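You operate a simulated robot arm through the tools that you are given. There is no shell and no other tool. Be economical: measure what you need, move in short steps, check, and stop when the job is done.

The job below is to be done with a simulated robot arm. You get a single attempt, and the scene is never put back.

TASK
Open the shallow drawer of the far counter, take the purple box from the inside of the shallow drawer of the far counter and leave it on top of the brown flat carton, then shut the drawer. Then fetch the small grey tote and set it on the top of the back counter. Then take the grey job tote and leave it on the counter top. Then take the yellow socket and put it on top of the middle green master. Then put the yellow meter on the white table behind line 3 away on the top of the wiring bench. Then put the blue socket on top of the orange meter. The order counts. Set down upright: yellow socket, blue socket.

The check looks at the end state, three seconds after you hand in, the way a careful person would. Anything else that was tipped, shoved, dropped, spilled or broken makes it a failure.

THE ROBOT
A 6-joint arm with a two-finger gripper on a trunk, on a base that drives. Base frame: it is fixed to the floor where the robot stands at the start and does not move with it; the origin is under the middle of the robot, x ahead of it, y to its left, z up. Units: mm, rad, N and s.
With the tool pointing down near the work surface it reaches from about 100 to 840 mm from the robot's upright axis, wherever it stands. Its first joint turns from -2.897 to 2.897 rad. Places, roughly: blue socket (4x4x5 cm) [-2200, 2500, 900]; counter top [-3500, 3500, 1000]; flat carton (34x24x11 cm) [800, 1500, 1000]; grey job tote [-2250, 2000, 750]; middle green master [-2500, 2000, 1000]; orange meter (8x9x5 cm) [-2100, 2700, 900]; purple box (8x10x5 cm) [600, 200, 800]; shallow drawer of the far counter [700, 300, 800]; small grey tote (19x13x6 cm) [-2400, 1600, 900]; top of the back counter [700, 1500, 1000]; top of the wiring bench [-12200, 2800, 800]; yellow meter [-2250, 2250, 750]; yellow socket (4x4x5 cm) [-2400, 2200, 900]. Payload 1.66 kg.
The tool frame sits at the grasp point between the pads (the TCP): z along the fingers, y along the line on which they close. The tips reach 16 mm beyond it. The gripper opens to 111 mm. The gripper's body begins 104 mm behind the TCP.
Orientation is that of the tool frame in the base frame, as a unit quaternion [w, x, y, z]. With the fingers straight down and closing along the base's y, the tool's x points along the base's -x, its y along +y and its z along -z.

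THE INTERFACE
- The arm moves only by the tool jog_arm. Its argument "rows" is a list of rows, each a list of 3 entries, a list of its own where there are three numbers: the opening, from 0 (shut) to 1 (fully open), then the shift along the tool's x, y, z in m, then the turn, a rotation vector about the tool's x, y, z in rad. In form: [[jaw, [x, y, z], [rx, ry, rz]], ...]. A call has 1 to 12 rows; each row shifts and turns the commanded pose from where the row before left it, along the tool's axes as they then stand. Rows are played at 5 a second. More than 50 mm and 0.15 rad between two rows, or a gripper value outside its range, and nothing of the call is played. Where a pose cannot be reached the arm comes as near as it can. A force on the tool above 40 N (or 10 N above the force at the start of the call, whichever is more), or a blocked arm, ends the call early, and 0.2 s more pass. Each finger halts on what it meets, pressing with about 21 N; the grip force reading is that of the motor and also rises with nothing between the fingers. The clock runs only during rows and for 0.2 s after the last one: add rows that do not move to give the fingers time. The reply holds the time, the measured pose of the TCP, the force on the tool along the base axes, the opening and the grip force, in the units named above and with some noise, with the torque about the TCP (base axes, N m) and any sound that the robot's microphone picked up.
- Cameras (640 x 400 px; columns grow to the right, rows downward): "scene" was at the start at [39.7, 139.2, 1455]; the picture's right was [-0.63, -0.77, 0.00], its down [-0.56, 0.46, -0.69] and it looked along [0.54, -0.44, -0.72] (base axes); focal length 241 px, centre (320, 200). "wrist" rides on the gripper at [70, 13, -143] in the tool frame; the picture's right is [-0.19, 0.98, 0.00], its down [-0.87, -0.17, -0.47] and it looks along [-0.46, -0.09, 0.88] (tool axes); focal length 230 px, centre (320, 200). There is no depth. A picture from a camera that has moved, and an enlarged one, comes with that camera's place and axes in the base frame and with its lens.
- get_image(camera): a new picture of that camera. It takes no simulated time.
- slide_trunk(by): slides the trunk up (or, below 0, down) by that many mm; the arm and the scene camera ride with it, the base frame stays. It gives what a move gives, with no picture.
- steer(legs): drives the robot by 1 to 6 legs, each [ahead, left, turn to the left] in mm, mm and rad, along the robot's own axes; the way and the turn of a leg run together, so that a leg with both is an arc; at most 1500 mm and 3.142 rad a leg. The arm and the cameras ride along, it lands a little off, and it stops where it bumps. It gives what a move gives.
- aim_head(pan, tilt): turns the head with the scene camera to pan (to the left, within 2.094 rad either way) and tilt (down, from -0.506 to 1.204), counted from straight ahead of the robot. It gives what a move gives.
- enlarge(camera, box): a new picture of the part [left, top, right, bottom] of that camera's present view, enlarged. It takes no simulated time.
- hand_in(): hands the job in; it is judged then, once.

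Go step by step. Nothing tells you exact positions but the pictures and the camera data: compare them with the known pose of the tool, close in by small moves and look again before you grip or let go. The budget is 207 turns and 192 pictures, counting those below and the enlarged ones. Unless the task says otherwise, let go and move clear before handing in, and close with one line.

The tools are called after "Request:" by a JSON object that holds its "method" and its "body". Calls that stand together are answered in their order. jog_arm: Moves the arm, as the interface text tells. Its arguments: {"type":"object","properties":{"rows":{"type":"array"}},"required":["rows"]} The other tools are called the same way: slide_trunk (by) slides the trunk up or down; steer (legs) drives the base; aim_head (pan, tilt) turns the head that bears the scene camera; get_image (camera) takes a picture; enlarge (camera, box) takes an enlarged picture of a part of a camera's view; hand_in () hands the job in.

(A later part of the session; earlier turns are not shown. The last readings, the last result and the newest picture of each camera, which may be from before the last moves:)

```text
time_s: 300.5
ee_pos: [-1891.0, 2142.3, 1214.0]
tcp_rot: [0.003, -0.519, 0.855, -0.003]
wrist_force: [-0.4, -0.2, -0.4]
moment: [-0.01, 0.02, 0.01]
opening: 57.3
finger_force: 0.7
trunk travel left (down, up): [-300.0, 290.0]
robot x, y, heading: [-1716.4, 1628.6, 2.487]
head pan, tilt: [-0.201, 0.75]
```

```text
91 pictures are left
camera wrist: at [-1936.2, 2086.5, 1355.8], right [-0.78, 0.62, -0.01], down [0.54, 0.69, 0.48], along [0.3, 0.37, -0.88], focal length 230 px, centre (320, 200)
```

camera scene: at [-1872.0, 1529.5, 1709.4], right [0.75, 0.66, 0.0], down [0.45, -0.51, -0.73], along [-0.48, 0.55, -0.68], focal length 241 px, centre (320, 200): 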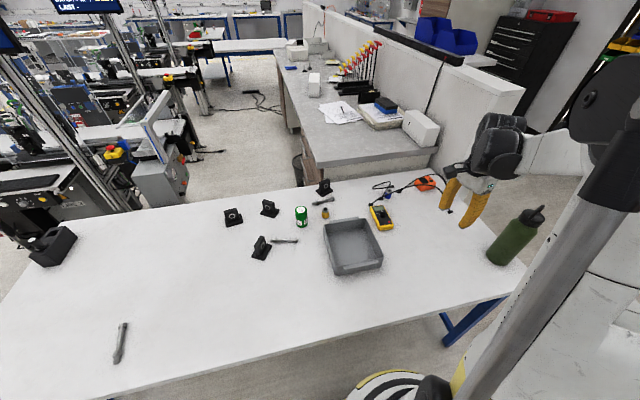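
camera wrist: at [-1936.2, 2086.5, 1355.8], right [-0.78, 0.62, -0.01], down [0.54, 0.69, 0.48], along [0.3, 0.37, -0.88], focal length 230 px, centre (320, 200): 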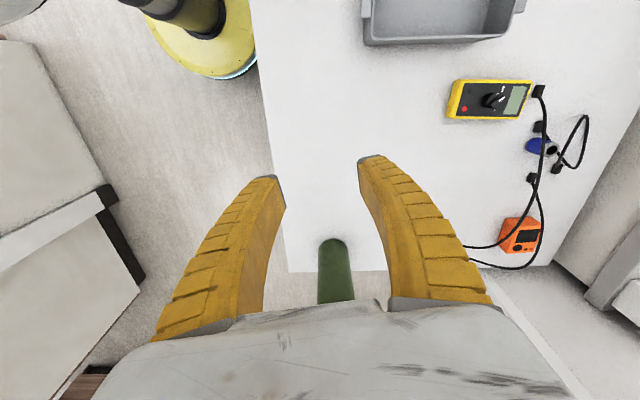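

Request:
{"method": "jog_arm", "body": {"rows": [[0.6, [0.0417, 0.0257, 0], [0, 0, 0]], [0.6, [0.0417, 0.0257, 0], [0, 0, 0]], [0.6, [0.0417, 0.0257, 0], [0, 0, 0]], [0.6, [0.0417, 0.0257, 0], [0, 0, 0]], [0.6, [0.0417, 0.0257, 0], [0, 0, 0]], [0.6, [0, 0, 0.05], [0, 0, 0.14]], [0.6, [0, 0, 0.05], [0, 0, 0]], [0.6, [0, 0, 0.05], [0, 0, 0]], [0.6, [0, 0, 0], [0, 0, 0]]]}}

Request:
{"method": "get_image", "body": {"camera": "wrist"}}

```text
time_s: 302.5
ee_pos: [-2097.5, 2016.6, 1063.4]
tcp_rot: [0.004, -0.456, 0.89, -0.003]
wrist_force: [-0.4, 0.3, -0.5]
moment: [0.03, -0.01, -0.02]
opening: 68.4
finger_force: 0.9
trunk travel left (down, up): [-300.0, 290.0]
robot x, y, heading: [-1718.4, 1629.2, 2.478]
head pan, tilt: [-0.201, 0.75]
```

```text
90 pictures are left
camera wrist: at [-2149.5, 1967.6, 1204.5], right [-0.69, 0.73, -0.01], down [0.64, 0.61, 0.48], along [0.35, 0.32, -0.88], focal length 230 px, centre (320, 200)
```

wrist: 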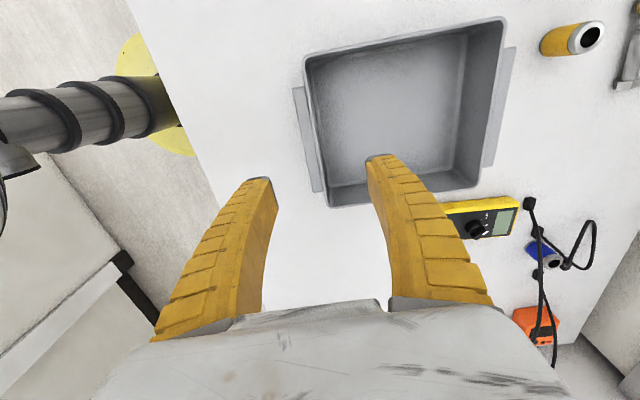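

Request:
{"method": "jog_arm", "body": {"rows": [[0.7, [-0.005, -0.006, 0.03], [0, 0, 0]], [0.7, [0, 0, 0.03], [0, 0, 0]], [0.7, [0, 0, 0.03], [0, 0, 0]], [0.7, [0, 0, 0], [0, 0, 0]]]}}

Request:
{"method": "get_image", "body": {"camera": "wrist"}}

Request:
{"method": "enlarge", "body": {"camera": "scene", "box": [300, 180, 440, 290]}}

```text
time_s: 303.5
ee_pos: [-2089.9, 2015.3, 973.0]
tcp_rot: [0.003, -0.457, 0.89, -0.003]
wrist_force: [0.7, -0.1, 0.7]
moment: [-0.01, 0.02, -0.03]
opening: 79.2
finger_force: 0.9
trunk travel left (down, up): [-300.0, 290.0]
robot x, y, heading: [-1714.2, 1627.2, 2.484]
head pan, tilt: [-0.201, 0.75]
```

```text
89 pictures are left
camera wrist: at [-2142.8, 1965.4, 1114.9], right [-0.69, 0.73, -0.01], down [0.64, 0.61, 0.48], along [0.35, 0.32, -0.88], focal length 230 px, centre (320, 200)
```

wrist: 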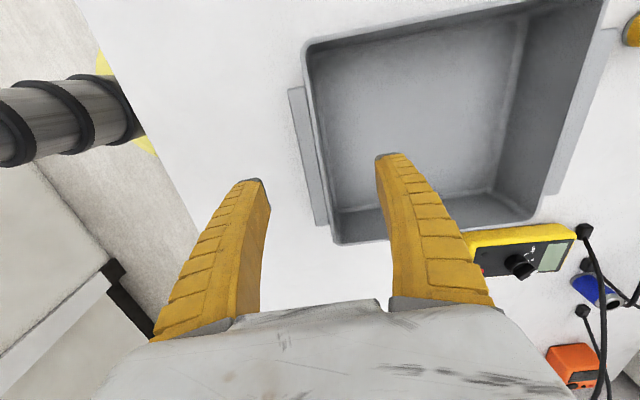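

```text
3.64 times, centred on (370, 235) of scene
camera zoom: at [-1871.6, 1529.2, 1709.4], right [0.76, 0.66, 0.0], down [0.45, -0.52, -0.73], along [-0.48, 0.55, -0.68], focal length 876 px, centre (138, 73)
```

zoom: 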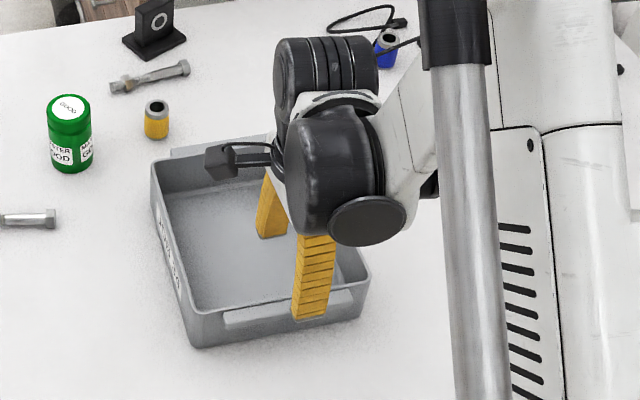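

Request:
{"method": "jog_arm", "body": {"rows": [[0.7, [0, 0, 0.03], [0, 0, 0]], [0.7, [0, 0, 0.03], [0, 0, 0]], [0.7, [0, 0, 0.02], [0, 0, 0]], [0.7, [0, 0, 0], [0, 0, 0]], [0.4, [0, 0, 0], [0, 0, 0]], [0.2, [0, 0, 0], [0, 0, 0]], [0, [0, 0, 0], [0, 0, 0]], [0, [0, 0, 0], [0, 0, 0]]]}}

Request:
{"method": "get_image", "body": {"camera": "wrist"}}

Request:
{"method": "enlarge", "body": {"camera": "scene", "box": [300, 180, 440, 290]}}

```text
time_s: 305.3
ee_pos: [-2089.3, 2016.7, 893.0]
tcp_rot: [0.004, -0.457, 0.889, -0.003]
wrist_force: [0.0, 1.0, 1.0]
moment: [0.12, 0.33, -0.12]
opening: 17.3
finger_force: 20.8
trunk travel left (down, up): [-300.0, 290.0]
robot x, y, heading: [-1715.9, 1632.1, 2.485]
head pan, tilt: [-0.201, 0.75]
```

```text
87 pictures are left
camera wrist: at [-2142.3, 1967.4, 1035.0], right [-0.69, 0.73, -0.01], down [0.64, 0.61, 0.48], along [0.35, 0.32, -0.88], focal length 230 px, centre (320, 200)
```

wrist: 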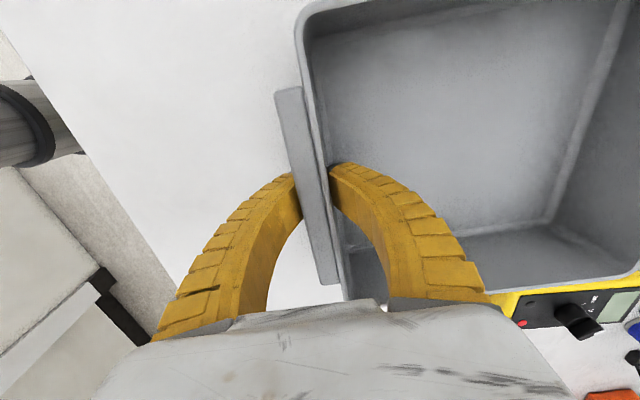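

```text
3.64 times, centred on (370, 235) of scene
camera zoom: at [-1871.8, 1529.6, 1709.4], right [0.76, 0.66, 0.0], down [0.45, -0.52, -0.73], along [-0.48, 0.55, -0.68], focal length 876 px, centre (138, 73)
```

zoom: 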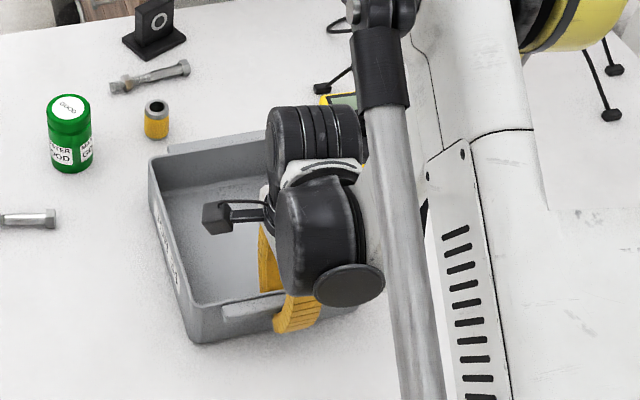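

Request:
{"method": "jog_arm", "body": {"rows": [[0, [0, 0, -0.01], [0, 0, 0]], [0, [0, 0, -0.02], [0, 0, 0]], [0, [0, 0, -0.03], [0, 0, 0]], [0, [0, 0, -0.04], [0, 0, 0]], [0, [0, 0, -0.05], [0, 0, 0]], [0, [0, 0, -0.05], [0, 0, 0]], [0, [0, 0, -0.05], [0, 0, 0]], [0, [0, 0, -0.05], [0, 0, 0]], [0, [0, 0, 0], [0, 0, 0]]]}}

Request:
{"method": "get_image", "body": {"camera": "wrist"}}

Request:
{"method": "get_image", "body": {"camera": "scene"}}

```text
time_s: 307.3
ee_pos: [-2091.5, 2015.0, 1191.9]
tcp_rot: [0.003, -0.457, 0.89, -0.003]
wrist_force: [0.5, 0.3, -2.4]
moment: [-0.12, -0.21, -0.02]
opening: 6.0
finger_force: 21.4
trunk travel left (down, up): [-300.0, 290.0]
robot x, y, heading: [-1717.8, 1629.3, 2.483]
head pan, tilt: [-0.201, 0.75]
```

```text
85 pictures are left
camera wrist: at [-2144.5, 1965.7, 1333.0], right [-0.69, 0.73, -0.01], down [0.64, 0.61, 0.48], along [0.35, 0.32, -0.88], focal length 230 px, centre (320, 200)
```

wrist: 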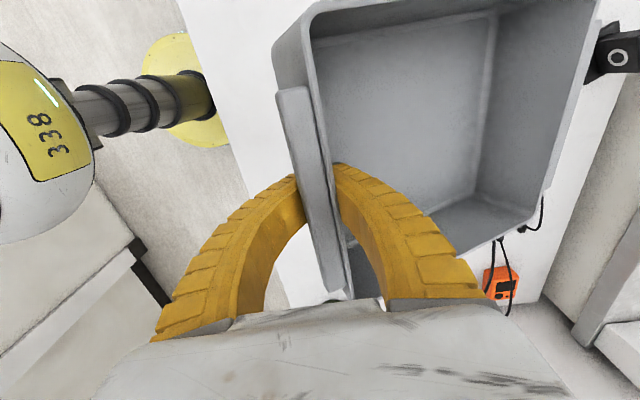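

```text
84 pictures are left
camera scene: at [-1872.5, 1530.1, 1709.3], right [0.76, 0.66, 0.0], down [0.45, -0.52, -0.73], along [-0.48, 0.55, -0.68], focal length 241 px, centre (320, 200)
```

scene: 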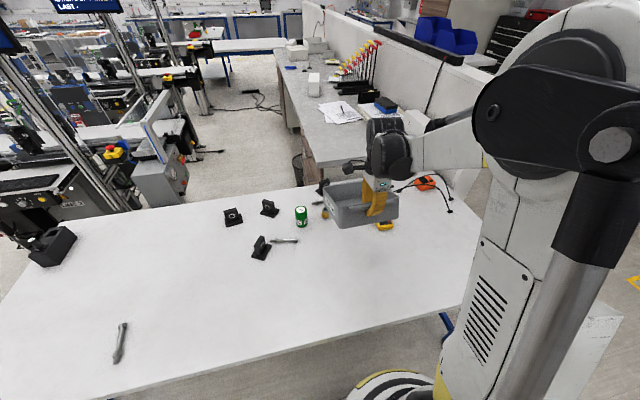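

The tote hangs tilted but held. I back off, go to the right end of the table, and then swing it over to the counter.

Request:
{"method": "slide_trunk", "body": {"by": 80}}

Request:
{"method": "steer", "body": {"legs": [[-480, 0, 0], [0, 0, 0.045], [0, -1020, 0]]}}

Request:
{"method": "get_image", "body": {"camera": "wrist"}}

```text
time_s: 308.5
ee_pos: [-2092.6, 2015.0, 1271.1]
tcp_rot: [0.004, -0.456, 0.89, -0.003]
wrist_force: [-0.5, 1.4, -1.9]
moment: [-0.13, -0.16, -0.01]
opening: 6.1
finger_force: 21.2
trunk travel left (down, up): [-380.0, 210.0]
robot x, y, heading: [-1716.4, 1631.8, 2.479]
head pan, tilt: [-0.201, 0.75]
```

```text
time_s: 316.7
ee_pos: [-1132.1, 2548.5, 1271.3]
tcp_rot: [0.003, -0.481, 0.877, -0.003]
wrist_force: [0.1, 0.5, -3.1]
moment: [-0.13, -0.16, -0.01]
opening: 5.9
finger_force: 20.9
trunk travel left (down, up): [-380.0, 210.0]
robot x, y, heading: [-739.2, 2186.3, 2.542]
head pan, tilt: [-0.201, 0.75]
```

```text
83 pictures are left
camera wrist: at [-1183.4, 2495.6, 1412.7], right [-0.72, 0.69, -0.01], down [0.6, 0.64, 0.48], along [0.33, 0.34, -0.88], focal length 230 px, centre (320, 200)
```

wrist: 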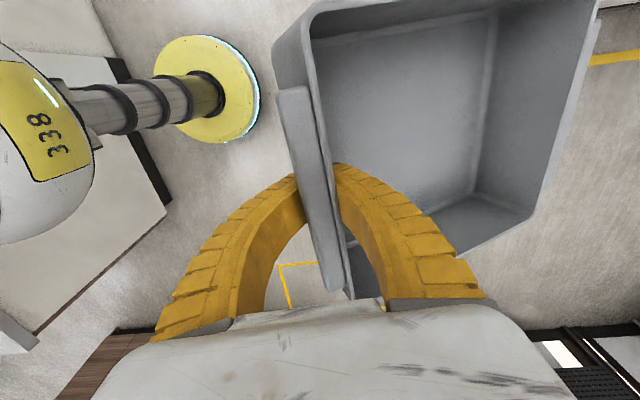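

Request:
{"method": "jog_arm", "body": {"rows": [[0, [0.04, 0, 0], [0, 0, 0]], [0, [0.05, 0, 0], [0, 0, 0]], [0, [0.05, 0, 0], [0, 0, 0]], [0, [0.05, 0, 0], [0, 0, 0]], [0, [0.05, 0, 0], [0, 0, 0]], [0, [0.05, 0, 0], [0, 0, 0]], [0, [0.05, 0, 0], [0, 0, 0]], [0, [0.05, 0, 0], [0, 0, 0]], [0, [0.05, 0, 0], [0, 0, 0]], [0, [0.05, 0, 0], [0, 0, 0]], [0, [0.05, 0, 0], [0, 0, 0]], [0, [0.05, 0, 0], [0, 0, 0]]]}}

Request:
{"method": "steer", "body": {"legs": [[0, 0, -0.03]]}}

Request:
{"method": "aim_head", "body": {"pan": 0.3, "tilt": 0.6}}

Request:
{"method": "get_image", "body": {"camera": "scene"}}

```text
time_s: 319.3
ee_pos: [-1451.3, 2048.1, 1267.0]
tcp_rot: [0.005, -0.481, 0.877, -0.003]
wrist_force: [-0.1, 0.3, -2.9]
moment: [-0.11, -0.22, 0.05]
opening: 6.1
finger_force: 20.5
trunk travel left (down, up): [-380.0, 210.0]
robot x, y, heading: [-738.1, 2181.6, 2.536]
head pan, tilt: [-0.201, 0.75]
```

```text
time_s: 320.1
ee_pos: [-1454.9, 2071.5, 1267.0]
tcp_rot: [0.003, -0.468, 0.884, -0.003]
wrist_force: [0.1, 0.4, -2.5]
moment: [-0.12, -0.24, -0.01]
opening: 6.1
finger_force: 21.2
trunk travel left (down, up): [-380.0, 210.0]
robot x, y, heading: [-737.3, 2183.8, 2.508]
head pan, tilt: [-0.201, 0.75]
```

```text
time_s: 321.0
ee_pos: [-1452.8, 2071.6, 1268.2]
tcp_rot: [0.003, -0.467, 0.884, -0.004]
wrist_force: [0.4, 0.8, -2.2]
moment: [-0.08, -0.2, 0.02]
opening: 6.2
finger_force: 20.9
trunk travel left (down, up): [-380.0, 210.0]
robot x, y, heading: [-737.6, 2176.8, 2.508]
head pan, tilt: [0.3, 0.6]
```

```text
82 pictures are left
camera scene: at [-920.4, 2046.2, 1802.2], right [0.33, 0.94, 0.0], down [0.53, -0.19, -0.82], along [-0.78, 0.27, -0.57], focal length 241 px, centre (320, 200)
```

scene: 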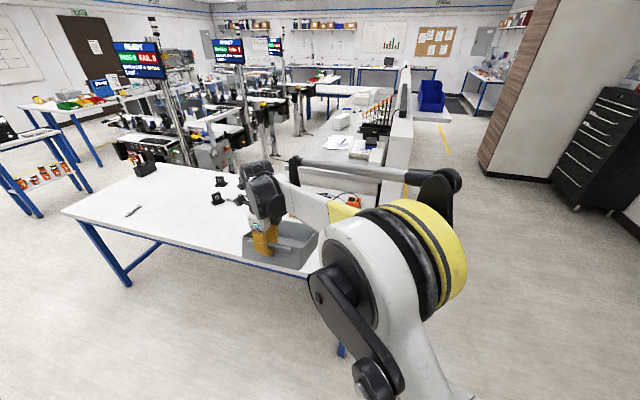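

Request:
{"method": "slide_trunk", "body": {"by": 100}}

Request:
{"method": "steer", "body": {"legs": [[900, 0, 0]]}}

Request:
{"method": "get_image", "body": {"camera": "scene"}}

Request:
{"method": "get_image", "body": {"camera": "wrist"}}

```text
time_s: 322.3
ee_pos: [-1454.9, 2071.9, 1368.3]
tcp_rot: [0.003, -0.467, 0.884, -0.004]
wrist_force: [0.2, 0.2, -3.0]
moment: [-0.13, -0.17, 0.02]
opening: 6.2
finger_force: 21.1
trunk travel left (down, up): [-480.0, 110.0]
robot x, y, heading: [-743.0, 2182.5, 2.507]
head pan, tilt: [0.3, 0.6]
```

```text
time_s: 327.1
ee_pos: [-2190.5, 2611.6, 1368.4]
tcp_rot: [0.003, -0.468, 0.884, -0.003]
wrist_force: [-0.1, -0.7, -1.9]
moment: [-0.15, -0.18, -0.02]
opening: 6.2
finger_force: 20.7
trunk travel left (down, up): [-480.0, 110.0]
robot x, y, heading: [-1473.8, 2724.0, 2.507]
head pan, tilt: [0.3, 0.6]
```

```text
81 pictures are left
camera scene: at [-1657.5, 2587.4, 1902.2], right [0.33, 0.94, 0.0], down [0.53, -0.18, -0.82], along [-0.78, 0.27, -0.57], focal length 241 px, centre (320, 200)
```

scene: 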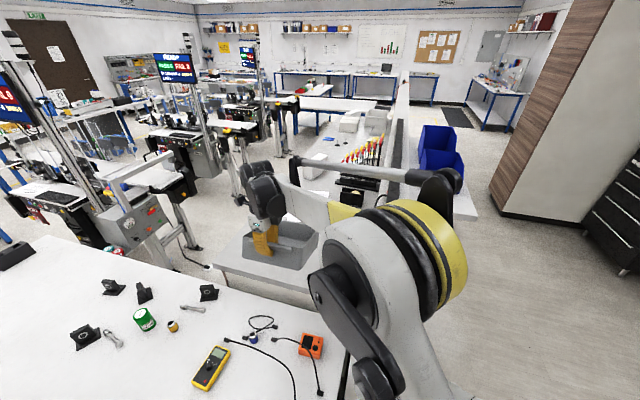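

```text
80 pictures are left
camera wrist: at [-2242.4, 2561.5, 1510.0], right [-0.7, 0.71, -0.01], down [0.62, 0.62, 0.48], along [0.34, 0.33, -0.88], focal length 230 px, centre (320, 200)
```

wrist: 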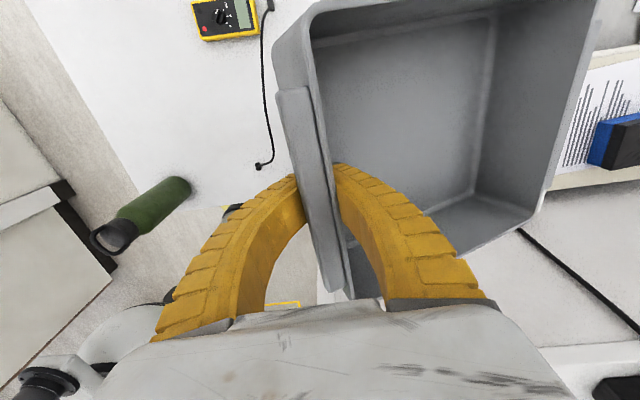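

Request:
{"method": "steer", "body": {"legs": [[160, 0, 0]]}}

Request:
{"method": "jog_arm", "body": {"rows": [[0, [0.01, 0.015, 0.03], [0, 0, 0]], [0, [0.01, 0.015, 0.04], [0, 0, 0]], [0, [0, 0, 0.04], [0, 0, 0]], [0, [0, 0, 0.04], [0, 0, 0]], [0, [0, 0, 0], [0, 0, 0]]]}}

Request:
{"method": "get_image", "body": {"camera": "scene"}}

Request:
{"method": "get_image", "body": {"camera": "wrist"}}

```text
time_s: 328.6
ee_pos: [-2318.4, 2707.0, 1367.4]
tcp_rot: [0.004, -0.466, 0.885, -0.003]
wrist_force: [-1.3, 0.5, -3.2]
moment: [-0.17, -0.22, 0.02]
opening: 5.9
finger_force: 21.3
trunk travel left (down, up): [-480.0, 110.0]
robot x, y, heading: [-1605.6, 2816.2, 2.507]
head pan, tilt: [0.3, 0.6]
```

```text
time_s: 329.8
ee_pos: [-2354.1, 2707.2, 1213.8]
tcp_rot: [0.002, -0.466, 0.885, -0.003]
wrist_force: [-0.2, -0.2, -2.5]
moment: [-0.13, -0.16, 0.02]
opening: 6.1
finger_force: 21.2
trunk travel left (down, up): [-480.0, 110.0]
robot x, y, heading: [-1599.8, 2813.6, 2.509]
head pan, tilt: [0.3, 0.6]
```

```text
79 pictures are left
camera scene: at [-1783.8, 2681.4, 1902.4], right [0.33, 0.94, 0.0], down [0.53, -0.19, -0.83], along [-0.78, 0.27, -0.56], focal length 241 px, centre (320, 200)
```

scene: 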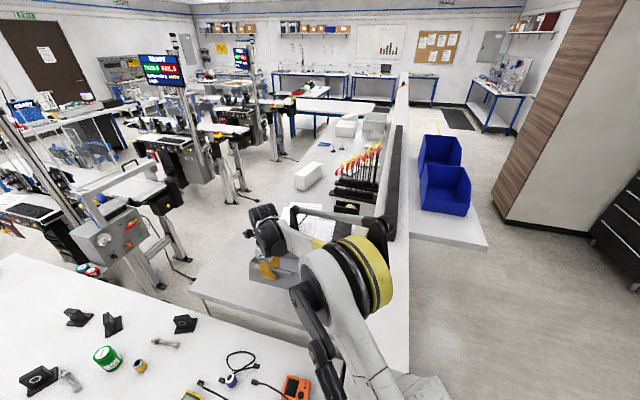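

```text
78 pictures are left
camera wrist: at [-2406.3, 2656.1, 1356.7], right [-0.7, 0.71, -0.01], down [0.62, 0.62, 0.48], along [0.34, 0.33, -0.88], focal length 230 px, centre (320, 200)
```

wrist: 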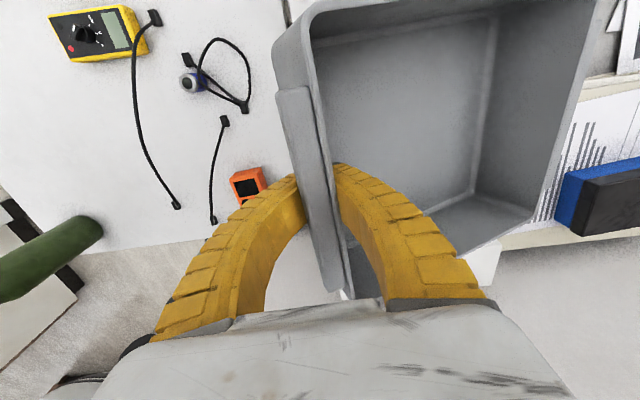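

Request:
{"method": "jog_arm", "body": {"rows": [[0, [0, 0, 0.03], [0, 0, 0]], [0, [0, 0, 0.03], [0, 0, 0]], [0, [0, 0, 0.03], [0, 0, 0]], [0, [0, 0, 0.02], [0, 0, 0]], [0, [0, 0, 0], [0, 0, 0]]]}}

Request:
{"method": "get_image", "body": {"camera": "scene"}}

Request:
{"method": "get_image", "body": {"camera": "wrist"}}

```text
time_s: 330.9
ee_pos: [-2352.9, 2707.0, 1107.8]
tcp_rot: [0.004, -0.466, 0.885, -0.003]
wrist_force: [0.1, -0.3, -2.4]
moment: [-0.1, -0.17, 0.01]
opening: 6.0
finger_force: 21.1
trunk travel left (down, up): [-480.0, 110.0]
robot x, y, heading: [-1602.8, 2817.3, 2.503]
head pan, tilt: [0.3, 0.6]
```

```text
77 pictures are left
camera scene: at [-1785.2, 2681.4, 1902.3], right [0.33, 0.94, 0.0], down [0.53, -0.19, -0.83], along [-0.78, 0.27, -0.57], focal length 241 px, centre (320, 200)
```

scene: 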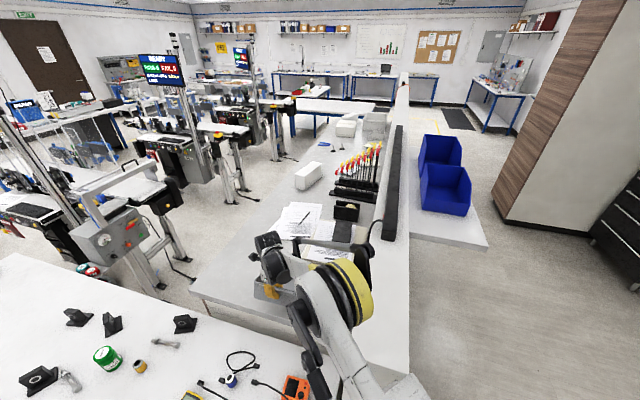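

```text
76 pictures are left
camera wrist: at [-2404.7, 2656.3, 1249.3], right [-0.7, 0.71, -0.01], down [0.62, 0.62, 0.48], along [0.34, 0.33, -0.88], focal length 230 px, centre (320, 200)
```

wrist: 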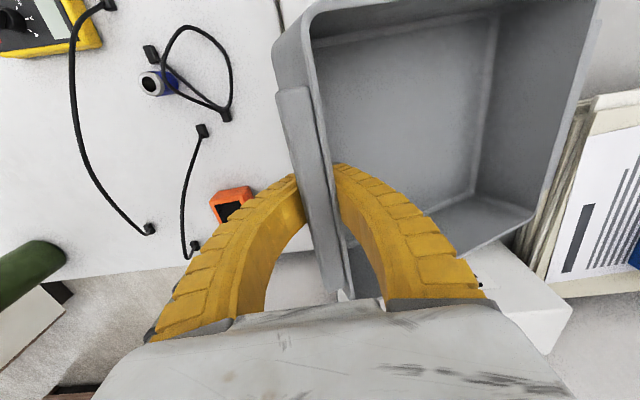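

Request:
{"method": "jog_arm", "body": {"rows": [[0, [0.025, 0, 0], [0, 0, 0]], [0, [0, 0, 0.02], [0, 0, 0]], [0, [0, 0, 0.02], [0, 0, 0]], [0, [0, 0, 0.01], [0, 0, 0]], [0, [0, 0, 0.006], [0, 0, 0]], [0, [0, 0, 0.006], [0, 0, 0]], [0, [0, 0, 0.005], [0, 0, 0]], [0, [0, 0, 0.005], [0, 0, 0]], [0, [0, 0, 0], [0, 0, 0]]]}}

Request:
{"method": "get_image", "body": {"camera": "wrist"}}

```text
time_s: 332.9
ee_pos: [-2346.4, 2691.0, 1050.0]
tcp_rot: [0.003, -0.466, 0.885, -0.003]
wrist_force: [-0.7, 1.0, 2.1]
moment: [0.19, 0.33, 0.13]
opening: 9.3
finger_force: 20.9
out of reach, approached as far as the arm can: row 3, 4, 5, 6, 7
trunk travel left (down, up): [-480.0, 110.0]
robot x, y, heading: [-1604.1, 2818.3, 2.509]
head pan, tilt: [0.3, 0.6]
```

```text
75 pictures are left
camera wrist: at [-2397.6, 2639.8, 1192.5], right [-0.7, 0.71, -0.01], down [0.62, 0.62, 0.48], along [0.34, 0.33, -0.88], focal length 230 px, centre (320, 200)
```

wrist: 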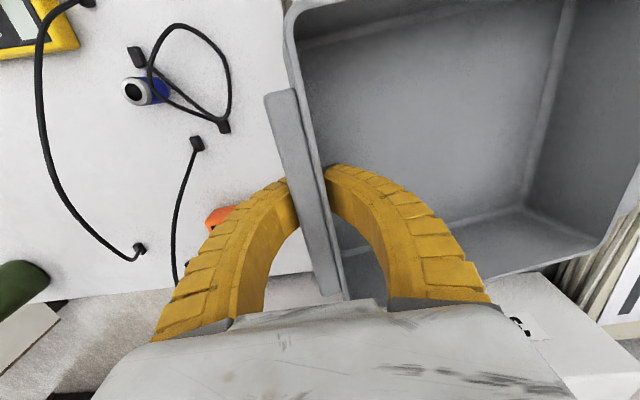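

Request:
{"method": "jog_arm", "body": {"rows": [[0, [0, 0, -0.02], [0, 0, 0]], [0, [0, 0, 0], [0, 0, 0]]]}}

Request:
{"method": "steer", "body": {"legs": [[30, 0, 0]]}}

Request:
{"method": "slide_trunk", "body": {"by": -35}}

Request:
{"method": "enlarge", "body": {"camera": "scene", "box": [180, 190, 440, 400]}}

Request:
{"method": "get_image", "body": {"camera": "wrist"}}

```text
time_s: 333.6
ee_pos: [-2347.2, 2689.3, 1069.8]
tcp_rot: [0.004, -0.466, 0.885, -0.003]
wrist_force: [0.6, 1.1, -0.1]
moment: [0.14, 0.18, -0.06]
opening: 6.6
finger_force: 20.9
trunk travel left (down, up): [-480.0, 110.0]
robot x, y, heading: [-1600.2, 2816.5, 2.505]
head pan, tilt: [0.3, 0.6]
```

```text
time_s: 334.4
ee_pos: [-2372.5, 2707.3, 1068.5]
tcp_rot: [0.004, -0.467, 0.884, -0.005]
wrist_force: [0.2, -0.2, -0.6]
moment: [0.11, 0.17, 0.01]
opening: 6.6
finger_force: 21.5
trunk travel left (down, up): [-480.0, 110.0]
robot x, y, heading: [-1631.2, 2834.9, 2.512]
head pan, tilt: [0.3, 0.6]
```

```text
time_s: 335.2
ee_pos: [-2372.6, 2707.0, 1033.7]
tcp_rot: [0.004, -0.467, 0.884, -0.003]
wrist_force: [0.6, -0.2, 1.9]
moment: [0.36, 0.33, 0.05]
opening: 10.9
finger_force: 21.4
trunk travel left (down, up): [-445.0, 145.0]
robot x, y, heading: [-1625.7, 2836.9, 2.506]
head pan, tilt: [0.3, 0.6]
```

```text
1.90 times, centred on (310, 295) of scene
camera zoom: at [-1808.4, 2699.1, 1867.4], right [0.33, 0.94, 0.0], down [0.53, -0.19, -0.83], along [-0.78, 0.27, -0.56], focal length 459 px, centre (339, 19)
```

zoom: 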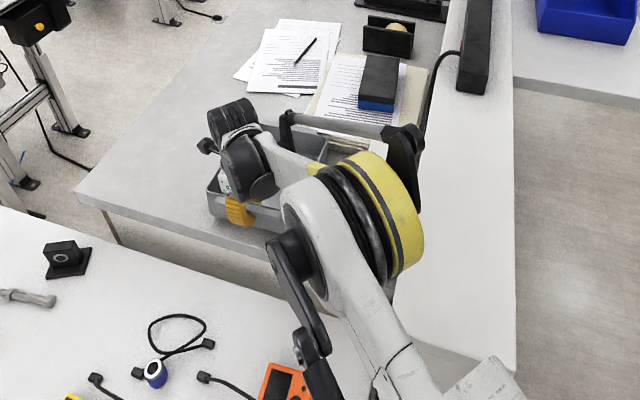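

```text
73 pictures are left
camera wrist: at [-2423.9, 2656.5, 1176.0], right [-0.7, 0.71, -0.01], down [0.62, 0.62, 0.48], along [0.34, 0.33, -0.88], focal length 230 px, centre (320, 200)
```

wrist: 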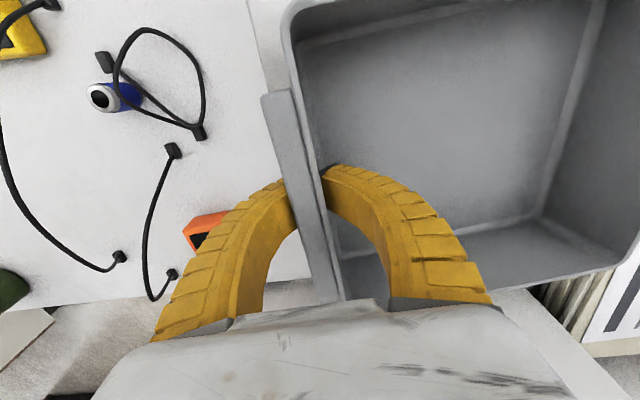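

Request:
{"method": "slide_trunk", "body": {"by": -14}}

Request:
{"method": "get_image", "body": {"camera": "wrist"}}

```text
time_s: 335.8
ee_pos: [-2372.8, 2706.5, 1019.9]
tcp_rot: [0.004, -0.467, 0.884, -0.003]
wrist_force: [-0.1, 0.4, 1.3]
moment: [0.33, 0.39, 0.09]
opening: 12.1
finger_force: 21.0
trunk travel left (down, up): [-431.0, 159.0]
robot x, y, heading: [-1626.2, 2829.6, 2.509]
head pan, tilt: [0.3, 0.6]
```

```text
72 pictures are left
camera wrist: at [-2424.0, 2656.4, 1161.9], right [-0.7, 0.71, -0.01], down [0.62, 0.62, 0.48], along [0.34, 0.33, -0.88], focal length 230 px, centre (320, 200)
```

wrist: 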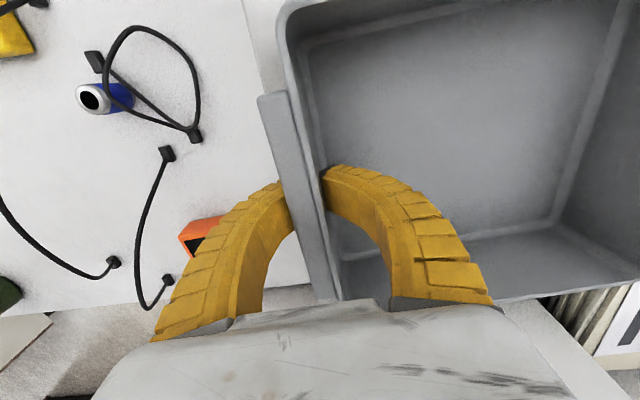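

Request:
{"method": "slide_trunk", "body": {"by": -8}}

Request:
{"method": "slide_trunk", "body": {"by": -5}}

Request:
{"method": "slide_trunk", "body": {"by": -4}}

Request:
{"method": "enlarge", "body": {"camera": "scene", "box": [240, 230, 360, 320]}}

```text
time_s: 336.4
ee_pos: [-2372.0, 2706.8, 1011.5]
tcp_rot: [0.004, -0.468, 0.884, -0.003]
wrist_force: [0.2, -1.0, 1.6]
moment: [0.32, 0.46, 0.0]
opening: 12.9
finger_force: 20.7
trunk travel left (down, up): [-423.0, 167.0]
robot x, y, heading: [-1625.4, 2835.4, 2.512]
head pan, tilt: [0.3, 0.6]
```

```text
time_s: 336.9
ee_pos: [-2371.5, 2706.3, 1007.0]
tcp_rot: [0.003, -0.467, 0.884, -0.004]
wrist_force: [-6.5, -2.2, 15.9]
moment: [-0.06, 0.08, 0.04]
opening: 13.4
finger_force: 21.0
trunk travel left (down, up): [-418.0, 172.0]
robot x, y, heading: [-1625.0, 2832.7, 2.509]
head pan, tilt: [0.3, 0.6]
```

```text
time_s: 337.4
ee_pos: [-2371.1, 2706.6, 1004.1]
tcp_rot: [0.003, -0.466, 0.885, -0.004]
wrist_force: [-5.4, -1.3, 16.4]
moment: [-0.01, -0.03, 0.04]
opening: 15.2
finger_force: 20.9
trunk travel left (down, up): [-414.0, 176.0]
robot x, y, heading: [-1626.5, 2832.3, 2.508]
head pan, tilt: [0.3, 0.6]
```

```text
4.44 times, centred on (300, 275) of scene
camera zoom: at [-1807.7, 2699.1, 1836.4], right [0.33, 0.94, 0.0], down [0.53, -0.19, -0.83], along [-0.78, 0.27, -0.56], focal length 1070 px, centre (409, -133)
```

zoom: 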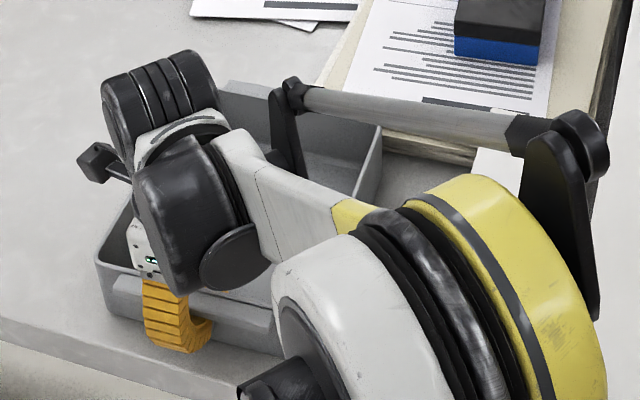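

Request:
{"method": "jog_arm", "body": {"rows": [[0.35, [0, 0, -0.001], [0, 0, 0]], [0.55, [0, 0, 0], [0, 0, 0]], [0.55, [0, 0, 0], [0, 0, 0]], [0.55, [0, 0, -0.02], [0, 0, 0]], [0.55, [0, 0, -0.04], [0, 0, 0]], [0.55, [0, 0, -0.05], [0, 0, 0]], [0.55, [0, 0, -0.05], [0, 0, 0]], [0.55, [0, 0, -0.05], [0, 0, 0]], [0.55, [0, 0, -0.05], [0, 0, 0]], [0.55, [0, 0, 0], [0, 0, 0]]]}}

Request:
{"method": "slide_trunk", "body": {"by": 100}}

Request:
{"method": "steer", "body": {"legs": [[-120, 0, 0]]}}

Request:
{"method": "get_image", "body": {"camera": "wrist"}}

Request:
{"method": "get_image", "body": {"camera": "scene"}}

```text
time_s: 339.6
ee_pos: [-2376.0, 2709.9, 1261.6]
tcp_rot: [0.004, -0.468, 0.884, -0.003]
wrist_force: [0.1, -0.1, 0.3]
moment: [0.03, -0.02, 0.01]
opening: 63.0
finger_force: 1.5
trunk travel left (down, up): [-414.0, 176.0]
robot x, y, heading: [-1625.3, 2834.0, 2.508]
head pan, tilt: [0.3, 0.6]
```

```text
time_s: 341.0
ee_pos: [-2376.9, 2710.1, 1363.2]
tcp_rot: [0.003, -0.468, 0.884, -0.003]
wrist_force: [-1.2, -0.1, 0.0]
moment: [-0.02, -0.04, 0.02]
opening: 62.9
finger_force: 1.4
trunk travel left (down, up): [-514.0, 76.0]
robot x, y, heading: [-1628.2, 2834.5, 2.51]
head pan, tilt: [0.3, 0.6]
```

```text
time_s: 342.2
ee_pos: [-2280.2, 2639.6, 1362.6]
tcp_rot: [0.004, -0.467, 0.884, -0.003]
wrist_force: [0.6, 0.3, 0.3]
moment: [0.0, 0.01, 0.01]
opening: 62.9
finger_force: 0.8
trunk travel left (down, up): [-514.0, 76.0]
robot x, y, heading: [-1531.4, 2763.7, 2.504]
head pan, tilt: [0.3, 0.6]
```

```text
70 pictures are left
camera wrist: at [-2331.1, 2588.9, 1504.0], right [-0.7, 0.71, -0.01], down [0.62, 0.62, 0.48], along [0.34, 0.33, -0.88], focal length 230 px, centre (320, 200)
```

wrist: 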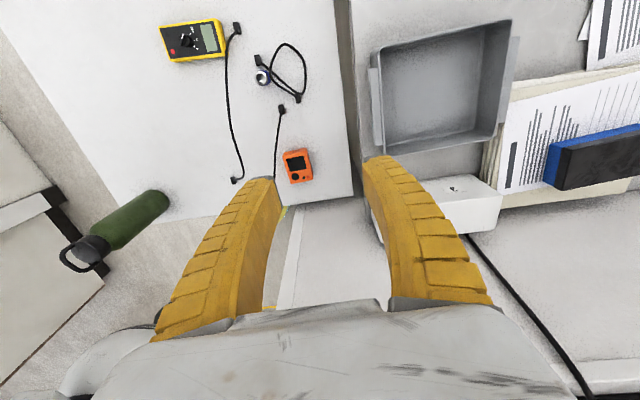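

```text
69 pictures are left
camera scene: at [-1712.7, 2628.3, 1936.2], right [0.33, 0.94, 0.0], down [0.53, -0.19, -0.82], along [-0.78, 0.27, -0.57], focal length 241 px, centre (320, 200)
```

scene: 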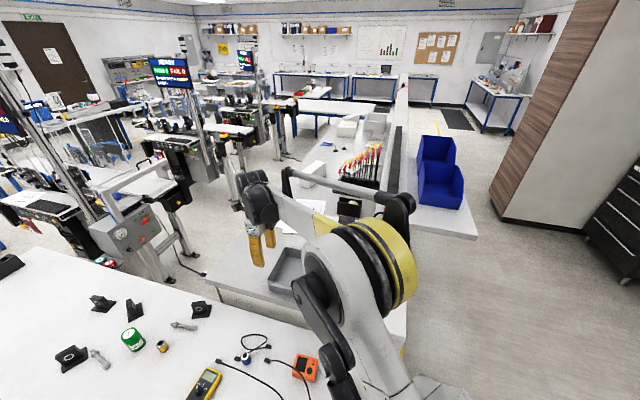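

Tote is set down. Now the yellow socket: I move back to the front of the table.

Request:
{"method": "steer", "body": {"legs": [[-680, 0, 0]]}}

Request:
{"method": "jog_arm", "body": {"rows": [[0.6, [-0.05, 0, 0], [0, 0, 0]], [0.6, [-0.05, 0, 0], [0, 0, 0]], [0.6, [-0.05, 0, 0], [0, 0, 0]], [0.6, [-0.05, 0, 0], [0, 0, 0]], [0.6, [-0.05, 0, 0], [0, 0, 0]], [0.6, [-0.05, 0, 0], [0, 0, 0]], [0.6, [-0.05, 0, 0], [0, 0, 0]], [0.6, [-0.05, 0, 0], [0, 0, 0]], [0.6, [-0.05, 0, 0], [0, 0, 0]], [0.6, [-0.05, 0, 0], [0, 0, 0]], [0.6, [-0.05, 0, 0], [0, 0, 0]], [0.6, [0, 0, 0], [0, 0, 0]]]}}

Request:
{"method": "slide_trunk", "body": {"by": -180}}

Request:
{"method": "steer", "body": {"legs": [[0, 1030, 0], [0, 0, -0.02]]}}

```text
time_s: 346.0
ee_pos: [-1722.8, 2231.5, 1362.9]
tcp_rot: [0.003, -0.465, 0.885, -0.004]
wrist_force: [0.5, -0.4, -0.3]
moment: [0.02, 0.03, 0.07]
opening: 62.8
finger_force: 1.4
trunk travel left (down, up): [-514.0, 76.0]
robot x, y, heading: [-970.5, 2355.3, 2.504]
head pan, tilt: [0.3, 0.6]
```

```text
time_s: 348.6
ee_pos: [-1413.6, 2684.3, 1365.0]
tcp_rot: [0.003, -0.467, 0.884, -0.002]
wrist_force: [-1.3, -0.9, -0.2]
moment: [0.01, -0.05, -0.01]
opening: 68.5
finger_force: 1.4
trunk travel left (down, up): [-514.0, 76.0]
robot x, y, heading: [-974.9, 2355.6, 2.509]
head pan, tilt: [0.3, 0.6]
```

```text
time_s: 350.6
ee_pos: [-1411.6, 2686.1, 1185.0]
tcp_rot: [0.004, -0.465, 0.885, -0.003]
wrist_force: [-0.1, -0.3, 0.5]
moment: [0.01, 0.01, 0.0]
opening: 68.4
finger_force: 1.0
trunk travel left (down, up): [-334.0, 256.0]
robot x, y, heading: [-974.3, 2354.3, 2.503]
head pan, tilt: [0.3, 0.6]
```

```text
time_s: 356.3
ee_pos: [-2015.2, 1875.5, 1185.6]
tcp_rot: [0.004, -0.452, 0.892, -0.003]
wrist_force: [-0.8, -0.5, 0.0]
moment: [-0.01, 0.0, 0.0]
opening: 68.3
finger_force: 1.2
trunk travel left (down, up): [-334.0, 256.0]
robot x, y, heading: [-1588.0, 1529.0, 2.481]
head pan, tilt: [0.3, 0.6]
```

Request:
{"method": "steer", "body": {"legs": [[0, 0, 0.034], [270, 0, 0]]}}

Request:
{"method": "aim_head", "body": {"pan": 0.0, "tilt": 0.8}}

Request:
{"method": "get_image", "body": {"camera": "scene"}}

Request:
{"method": "get_image", "body": {"camera": "wrist"}}

```text
time_s: 358.6
ee_pos: [-2242.0, 2017.1, 1184.2]
tcp_rot: [0.003, -0.468, 0.884, -0.004]
wrist_force: [-0.5, 0.2, 1.0]
moment: [-0.03, -0.03, -0.02]
opening: 68.3
finger_force: 1.3
trunk travel left (down, up): [-334.0, 256.0]
robot x, y, heading: [-1803.6, 1687.4, 2.512]
head pan, tilt: [0.3, 0.6]
```

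```text
time_s: 359.4
ee_pos: [-2241.9, 2016.7, 1185.7]
tcp_rot: [0.004, -0.468, 0.884, -0.003]
wrist_force: [0.1, 0.0, -0.2]
moment: [0.02, -0.02, -0.03]
opening: 68.7
finger_force: 1.1
trunk travel left (down, up): [-334.0, 256.0]
robot x, y, heading: [-1804.0, 1689.2, 2.514]
head pan, tilt: [0.0, 0.799]
```

```text
68 pictures are left
camera scene: at [-1966.6, 1570.7, 1739.4], right [0.59, 0.81, 0.0], down [0.58, -0.42, -0.7], along [-0.56, 0.41, -0.72], focal length 241 px, centre (320, 200)
```

scene: 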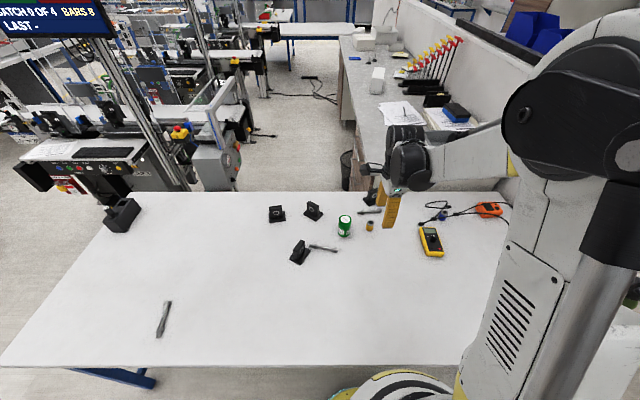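

```text
67 pictures are left
camera wrist: at [-2293.2, 1965.8, 1326.9], right [-0.71, 0.71, -0.01], down [0.62, 0.62, 0.48], along [0.34, 0.33, -0.88], focal length 230 px, centre (320, 200)
```

wrist: 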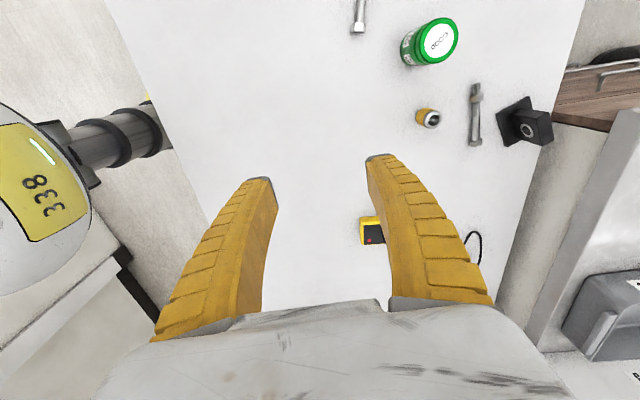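

Request:
{"method": "slide_trunk", "body": {"by": -120}}

Request:
{"method": "jog_arm", "body": {"rows": [[0.6, [-0.006, 0.039, 0], [0, 0, 0]], [0.6, [-0.006, 0.039, 0], [0, 0, 0]], [0.6, [-0.006, 0.039, 0], [0, 0, 0]], [0.6, [-0.006, 0.039, 0], [0, 0, 0]], [0.6, [-0.006, 0.039, 0], [0, 0, 0]], [0.6, [0, 0, 0.04], [0, 0, 0]], [0.6, [0, 0, 0.04], [0, 0, 0]], [0.6, [0, 0, 0], [0, 0, 0]]]}}

Request:
{"method": "get_image", "body": {"camera": "wrist"}}

Request:
{"method": "enlarge", "body": {"camera": "scene", "box": [270, 130, 450, 270]}}

```text
time_s: 360.9
ee_pos: [-2240.9, 2015.6, 1065.9]
tcp_rot: [0.003, -0.467, 0.884, -0.004]
wrist_force: [0.4, 0.5, -0.5]
moment: [-0.02, -0.04, 0.02]
opening: 68.4
finger_force: 1.3
trunk travel left (down, up): [-214.0, 376.0]
robot x, y, heading: [-1802.6, 1688.6, 2.513]
head pan, tilt: [0.0, 0.799]
```

```text
time_s: 362.6
ee_pos: [-2388.1, 2150.2, 981.6]
tcp_rot: [0.004, -0.468, 0.884, -0.003]
wrist_force: [-0.1, 0.7, -0.4]
moment: [-0.02, 0.01, 0.02]
opening: 68.4
finger_force: 1.2
trunk travel left (down, up): [-214.0, 376.0]
robot x, y, heading: [-1800.9, 1690.2, 2.505]
head pan, tilt: [0.0, 0.799]
```

```text
66 pictures are left
camera wrist: at [-2439.4, 2099.7, 1123.6], right [-0.71, 0.71, -0.01], down [0.62, 0.62, 0.48], along [0.34, 0.33, -0.88], focal length 230 px, centre (320, 200)
```

wrist: 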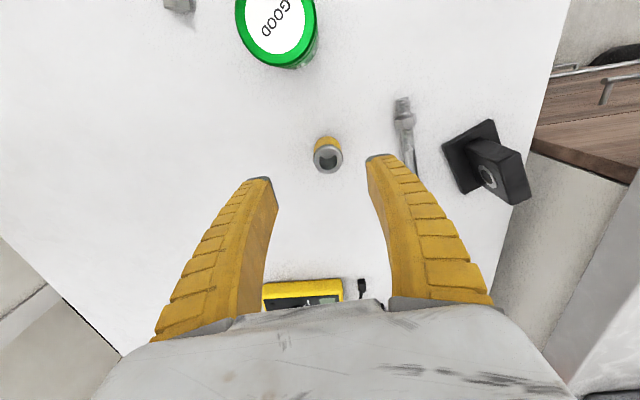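

```text
2.86 times, centred on (360, 200) of scene
camera zoom: at [-1966.4, 1570.7, 1619.5], right [0.59, 0.81, 0.0], down [0.58, -0.42, -0.7], along [-0.56, 0.41, -0.72], focal length 688 px, centre (206, 200)
```

zoom: 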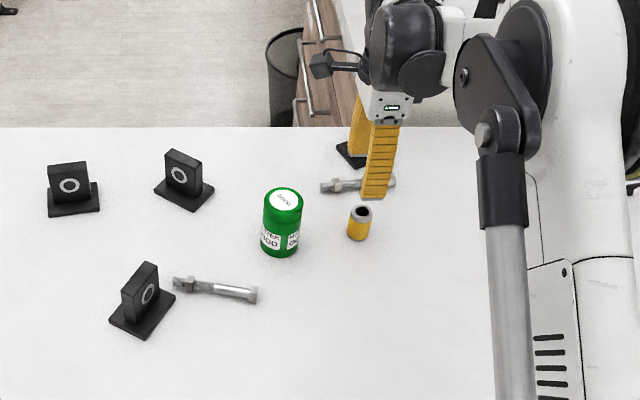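

Request:
{"method": "jog_arm", "body": {"rows": [[0.6, [-0.007, 0.007, 0.03], [0, 0, 0]], [0.6, [0, 0, 0.03], [0, 0, 0]], [0.6, [0, 0, 0], [0, 0, 0]]]}}

Request:
{"method": "get_image", "body": {"camera": "wrist"}}

```text
time_s: 363.4
ee_pos: [-2392.0, 2161.0, 922.3]
tcp_rot: [0.005, -0.468, 0.884, -0.004]
wrist_force: [1.3, 0.4, -0.5]
moment: [0.0, -0.03, 0.0]
opening: 68.5
finger_force: 1.3
trunk travel left (down, up): [-214.0, 376.0]
robot x, y, heading: [-1800.7, 1689.1, 2.512]
head pan, tilt: [0.0, 0.799]
```

```text
64 pictures are left
camera wrist: at [-2443.5, 2110.1, 1064.0], right [-0.71, 0.71, -0.01], down [0.62, 0.62, 0.48], along [0.34, 0.33, -0.88], focal length 230 px, centre (320, 200)
```

wrist: 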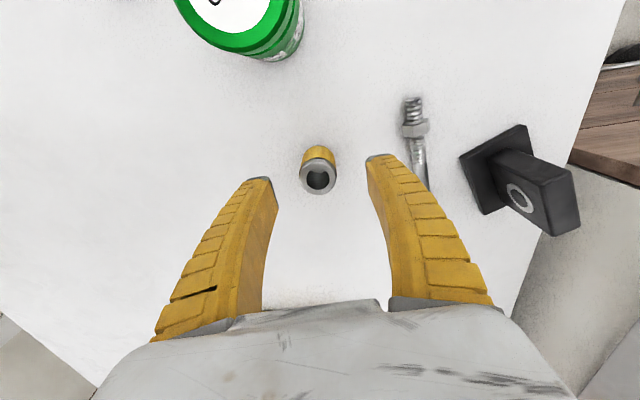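

Request:
{"method": "jog_arm", "body": {"rows": [[0.6, [-0.005, -0.003, 0.025], [0, 0, 0]], [0.6, [0, 0, 0.025], [0, 0, 0]], [0.6, [0, 0, 0.012], [0, 0, 0]], [0.6, [0, 0, 0], [0, 0, 0]], [0.4, [0, 0, 0], [0, 0, 0]], [0.2, [0, 0, 0], [0, 0, 0]], [0.2, [0, 0, 0], [0, 0, 0]]]}}

Request:
{"method": "get_image", "body": {"camera": "wrist"}}

Request:
{"method": "enlarge", "body": {"camera": "scene", "box": [290, 150, 430, 260]}}

```text
time_s: 365.1
ee_pos: [-2382.2, 2162.8, 861.5]
tcp_rot: [0.004, -0.468, 0.884, -0.003]
wrist_force: [-1.7, 0.5, 2.8]
moment: [-0.07, 0.06, -0.01]
opening: 27.4
finger_force: 21.0
trunk travel left (down, up): [-214.0, 376.0]
robot x, y, heading: [-1805.1, 1685.8, 2.508]
head pan, tilt: [0.0, 0.799]
```

```text
63 pictures are left
camera wrist: at [-2433.9, 2112.0, 1003.3], right [-0.71, 0.71, -0.01], down [0.62, 0.62, 0.48], along [0.34, 0.33, -0.88], focal length 230 px, centre (320, 200)
```

wrist: 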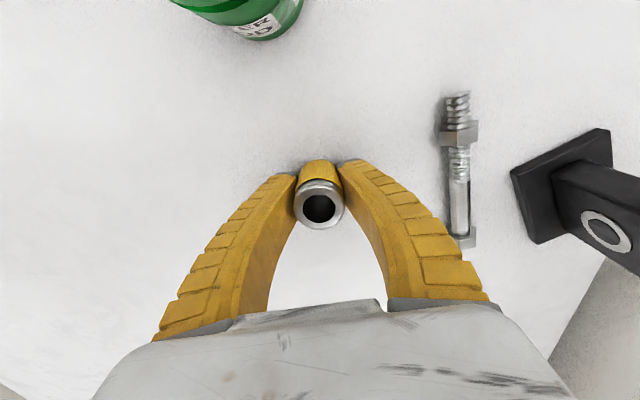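

```text
3.64 times, centred on (360, 205) of scene
camera zoom: at [-1966.4, 1570.6, 1619.4], right [0.59, 0.81, 0.0], down [0.58, -0.42, -0.7], along [-0.56, 0.41, -0.72], focal length 876 px, centre (174, 182)
```

zoom: 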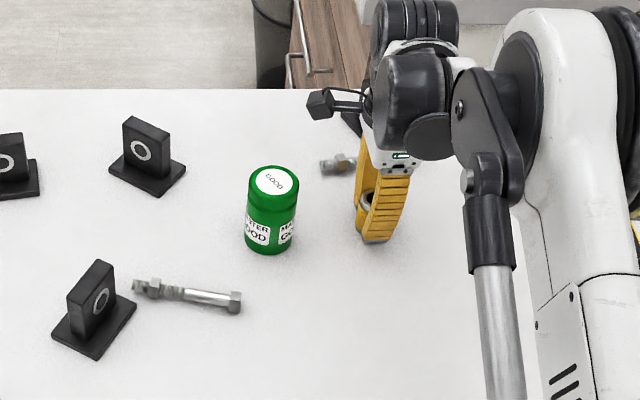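

Request:
{"method": "jog_arm", "body": {"rows": [[0.2, [0, 0, -0.02], [0, 0, 0]], [0.2, [0, 0, -0.04], [0, 0, 0]], [0.2, [0, 0, -0.05], [0, 0, 0]], [0.2, [0, 0, -0.05], [0, 0, 0]], [0.2, [0.035, -0.004, 0], [0, 0, 0]], [0.2, [0.035, -0.004, 0], [0, 0, 0]], [0.2, [0.035, -0.004, 0], [0, 0, 0]], [0.2, [0, 0, 0], [0, 0, 0]]]}}

Request:
{"method": "get_image", "body": {"camera": "wrist"}}

Request:
{"method": "enlarge", "body": {"camera": "scene", "box": [290, 130, 430, 240]}}

```text
time_s: 366.9
ee_pos: [-2431.8, 2069.8, 1021.0]
tcp_rot: [0.003, -0.468, 0.884, -0.003]
wrist_force: [0.3, 0.7, -1.3]
moment: [-0.06, -0.02, 0.03]
opening: 26.1
finger_force: 21.2
trunk travel left (down, up): [-214.0, 376.0]
robot x, y, heading: [-1803.7, 1689.3, 2.511]
head pan, tilt: [0.0, 0.799]
```

```text
61 pictures are left
camera wrist: at [-2483.6, 2019.0, 1163.5], right [-0.71, 0.71, -0.01], down [0.62, 0.62, 0.48], along [0.34, 0.33, -0.88], focal length 230 px, centre (320, 200)
```

wrist: 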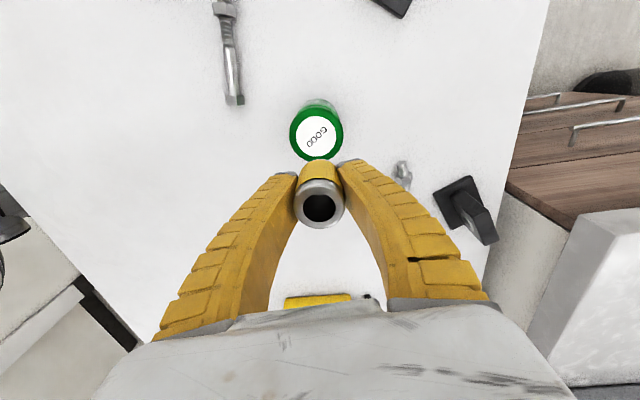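

```text
3.64 times, centred on (360, 185) of scene
camera zoom: at [-1966.5, 1571.0, 1619.4], right [0.59, 0.81, 0.0], down [0.58, -0.42, -0.7], along [-0.56, 0.41, -0.72], focal length 876 px, centre (174, 254)
```

zoom: 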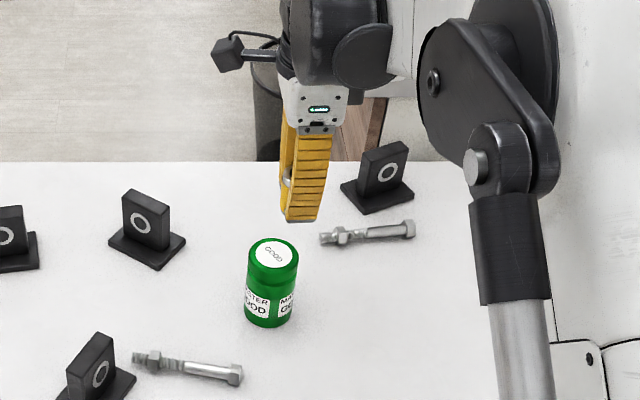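

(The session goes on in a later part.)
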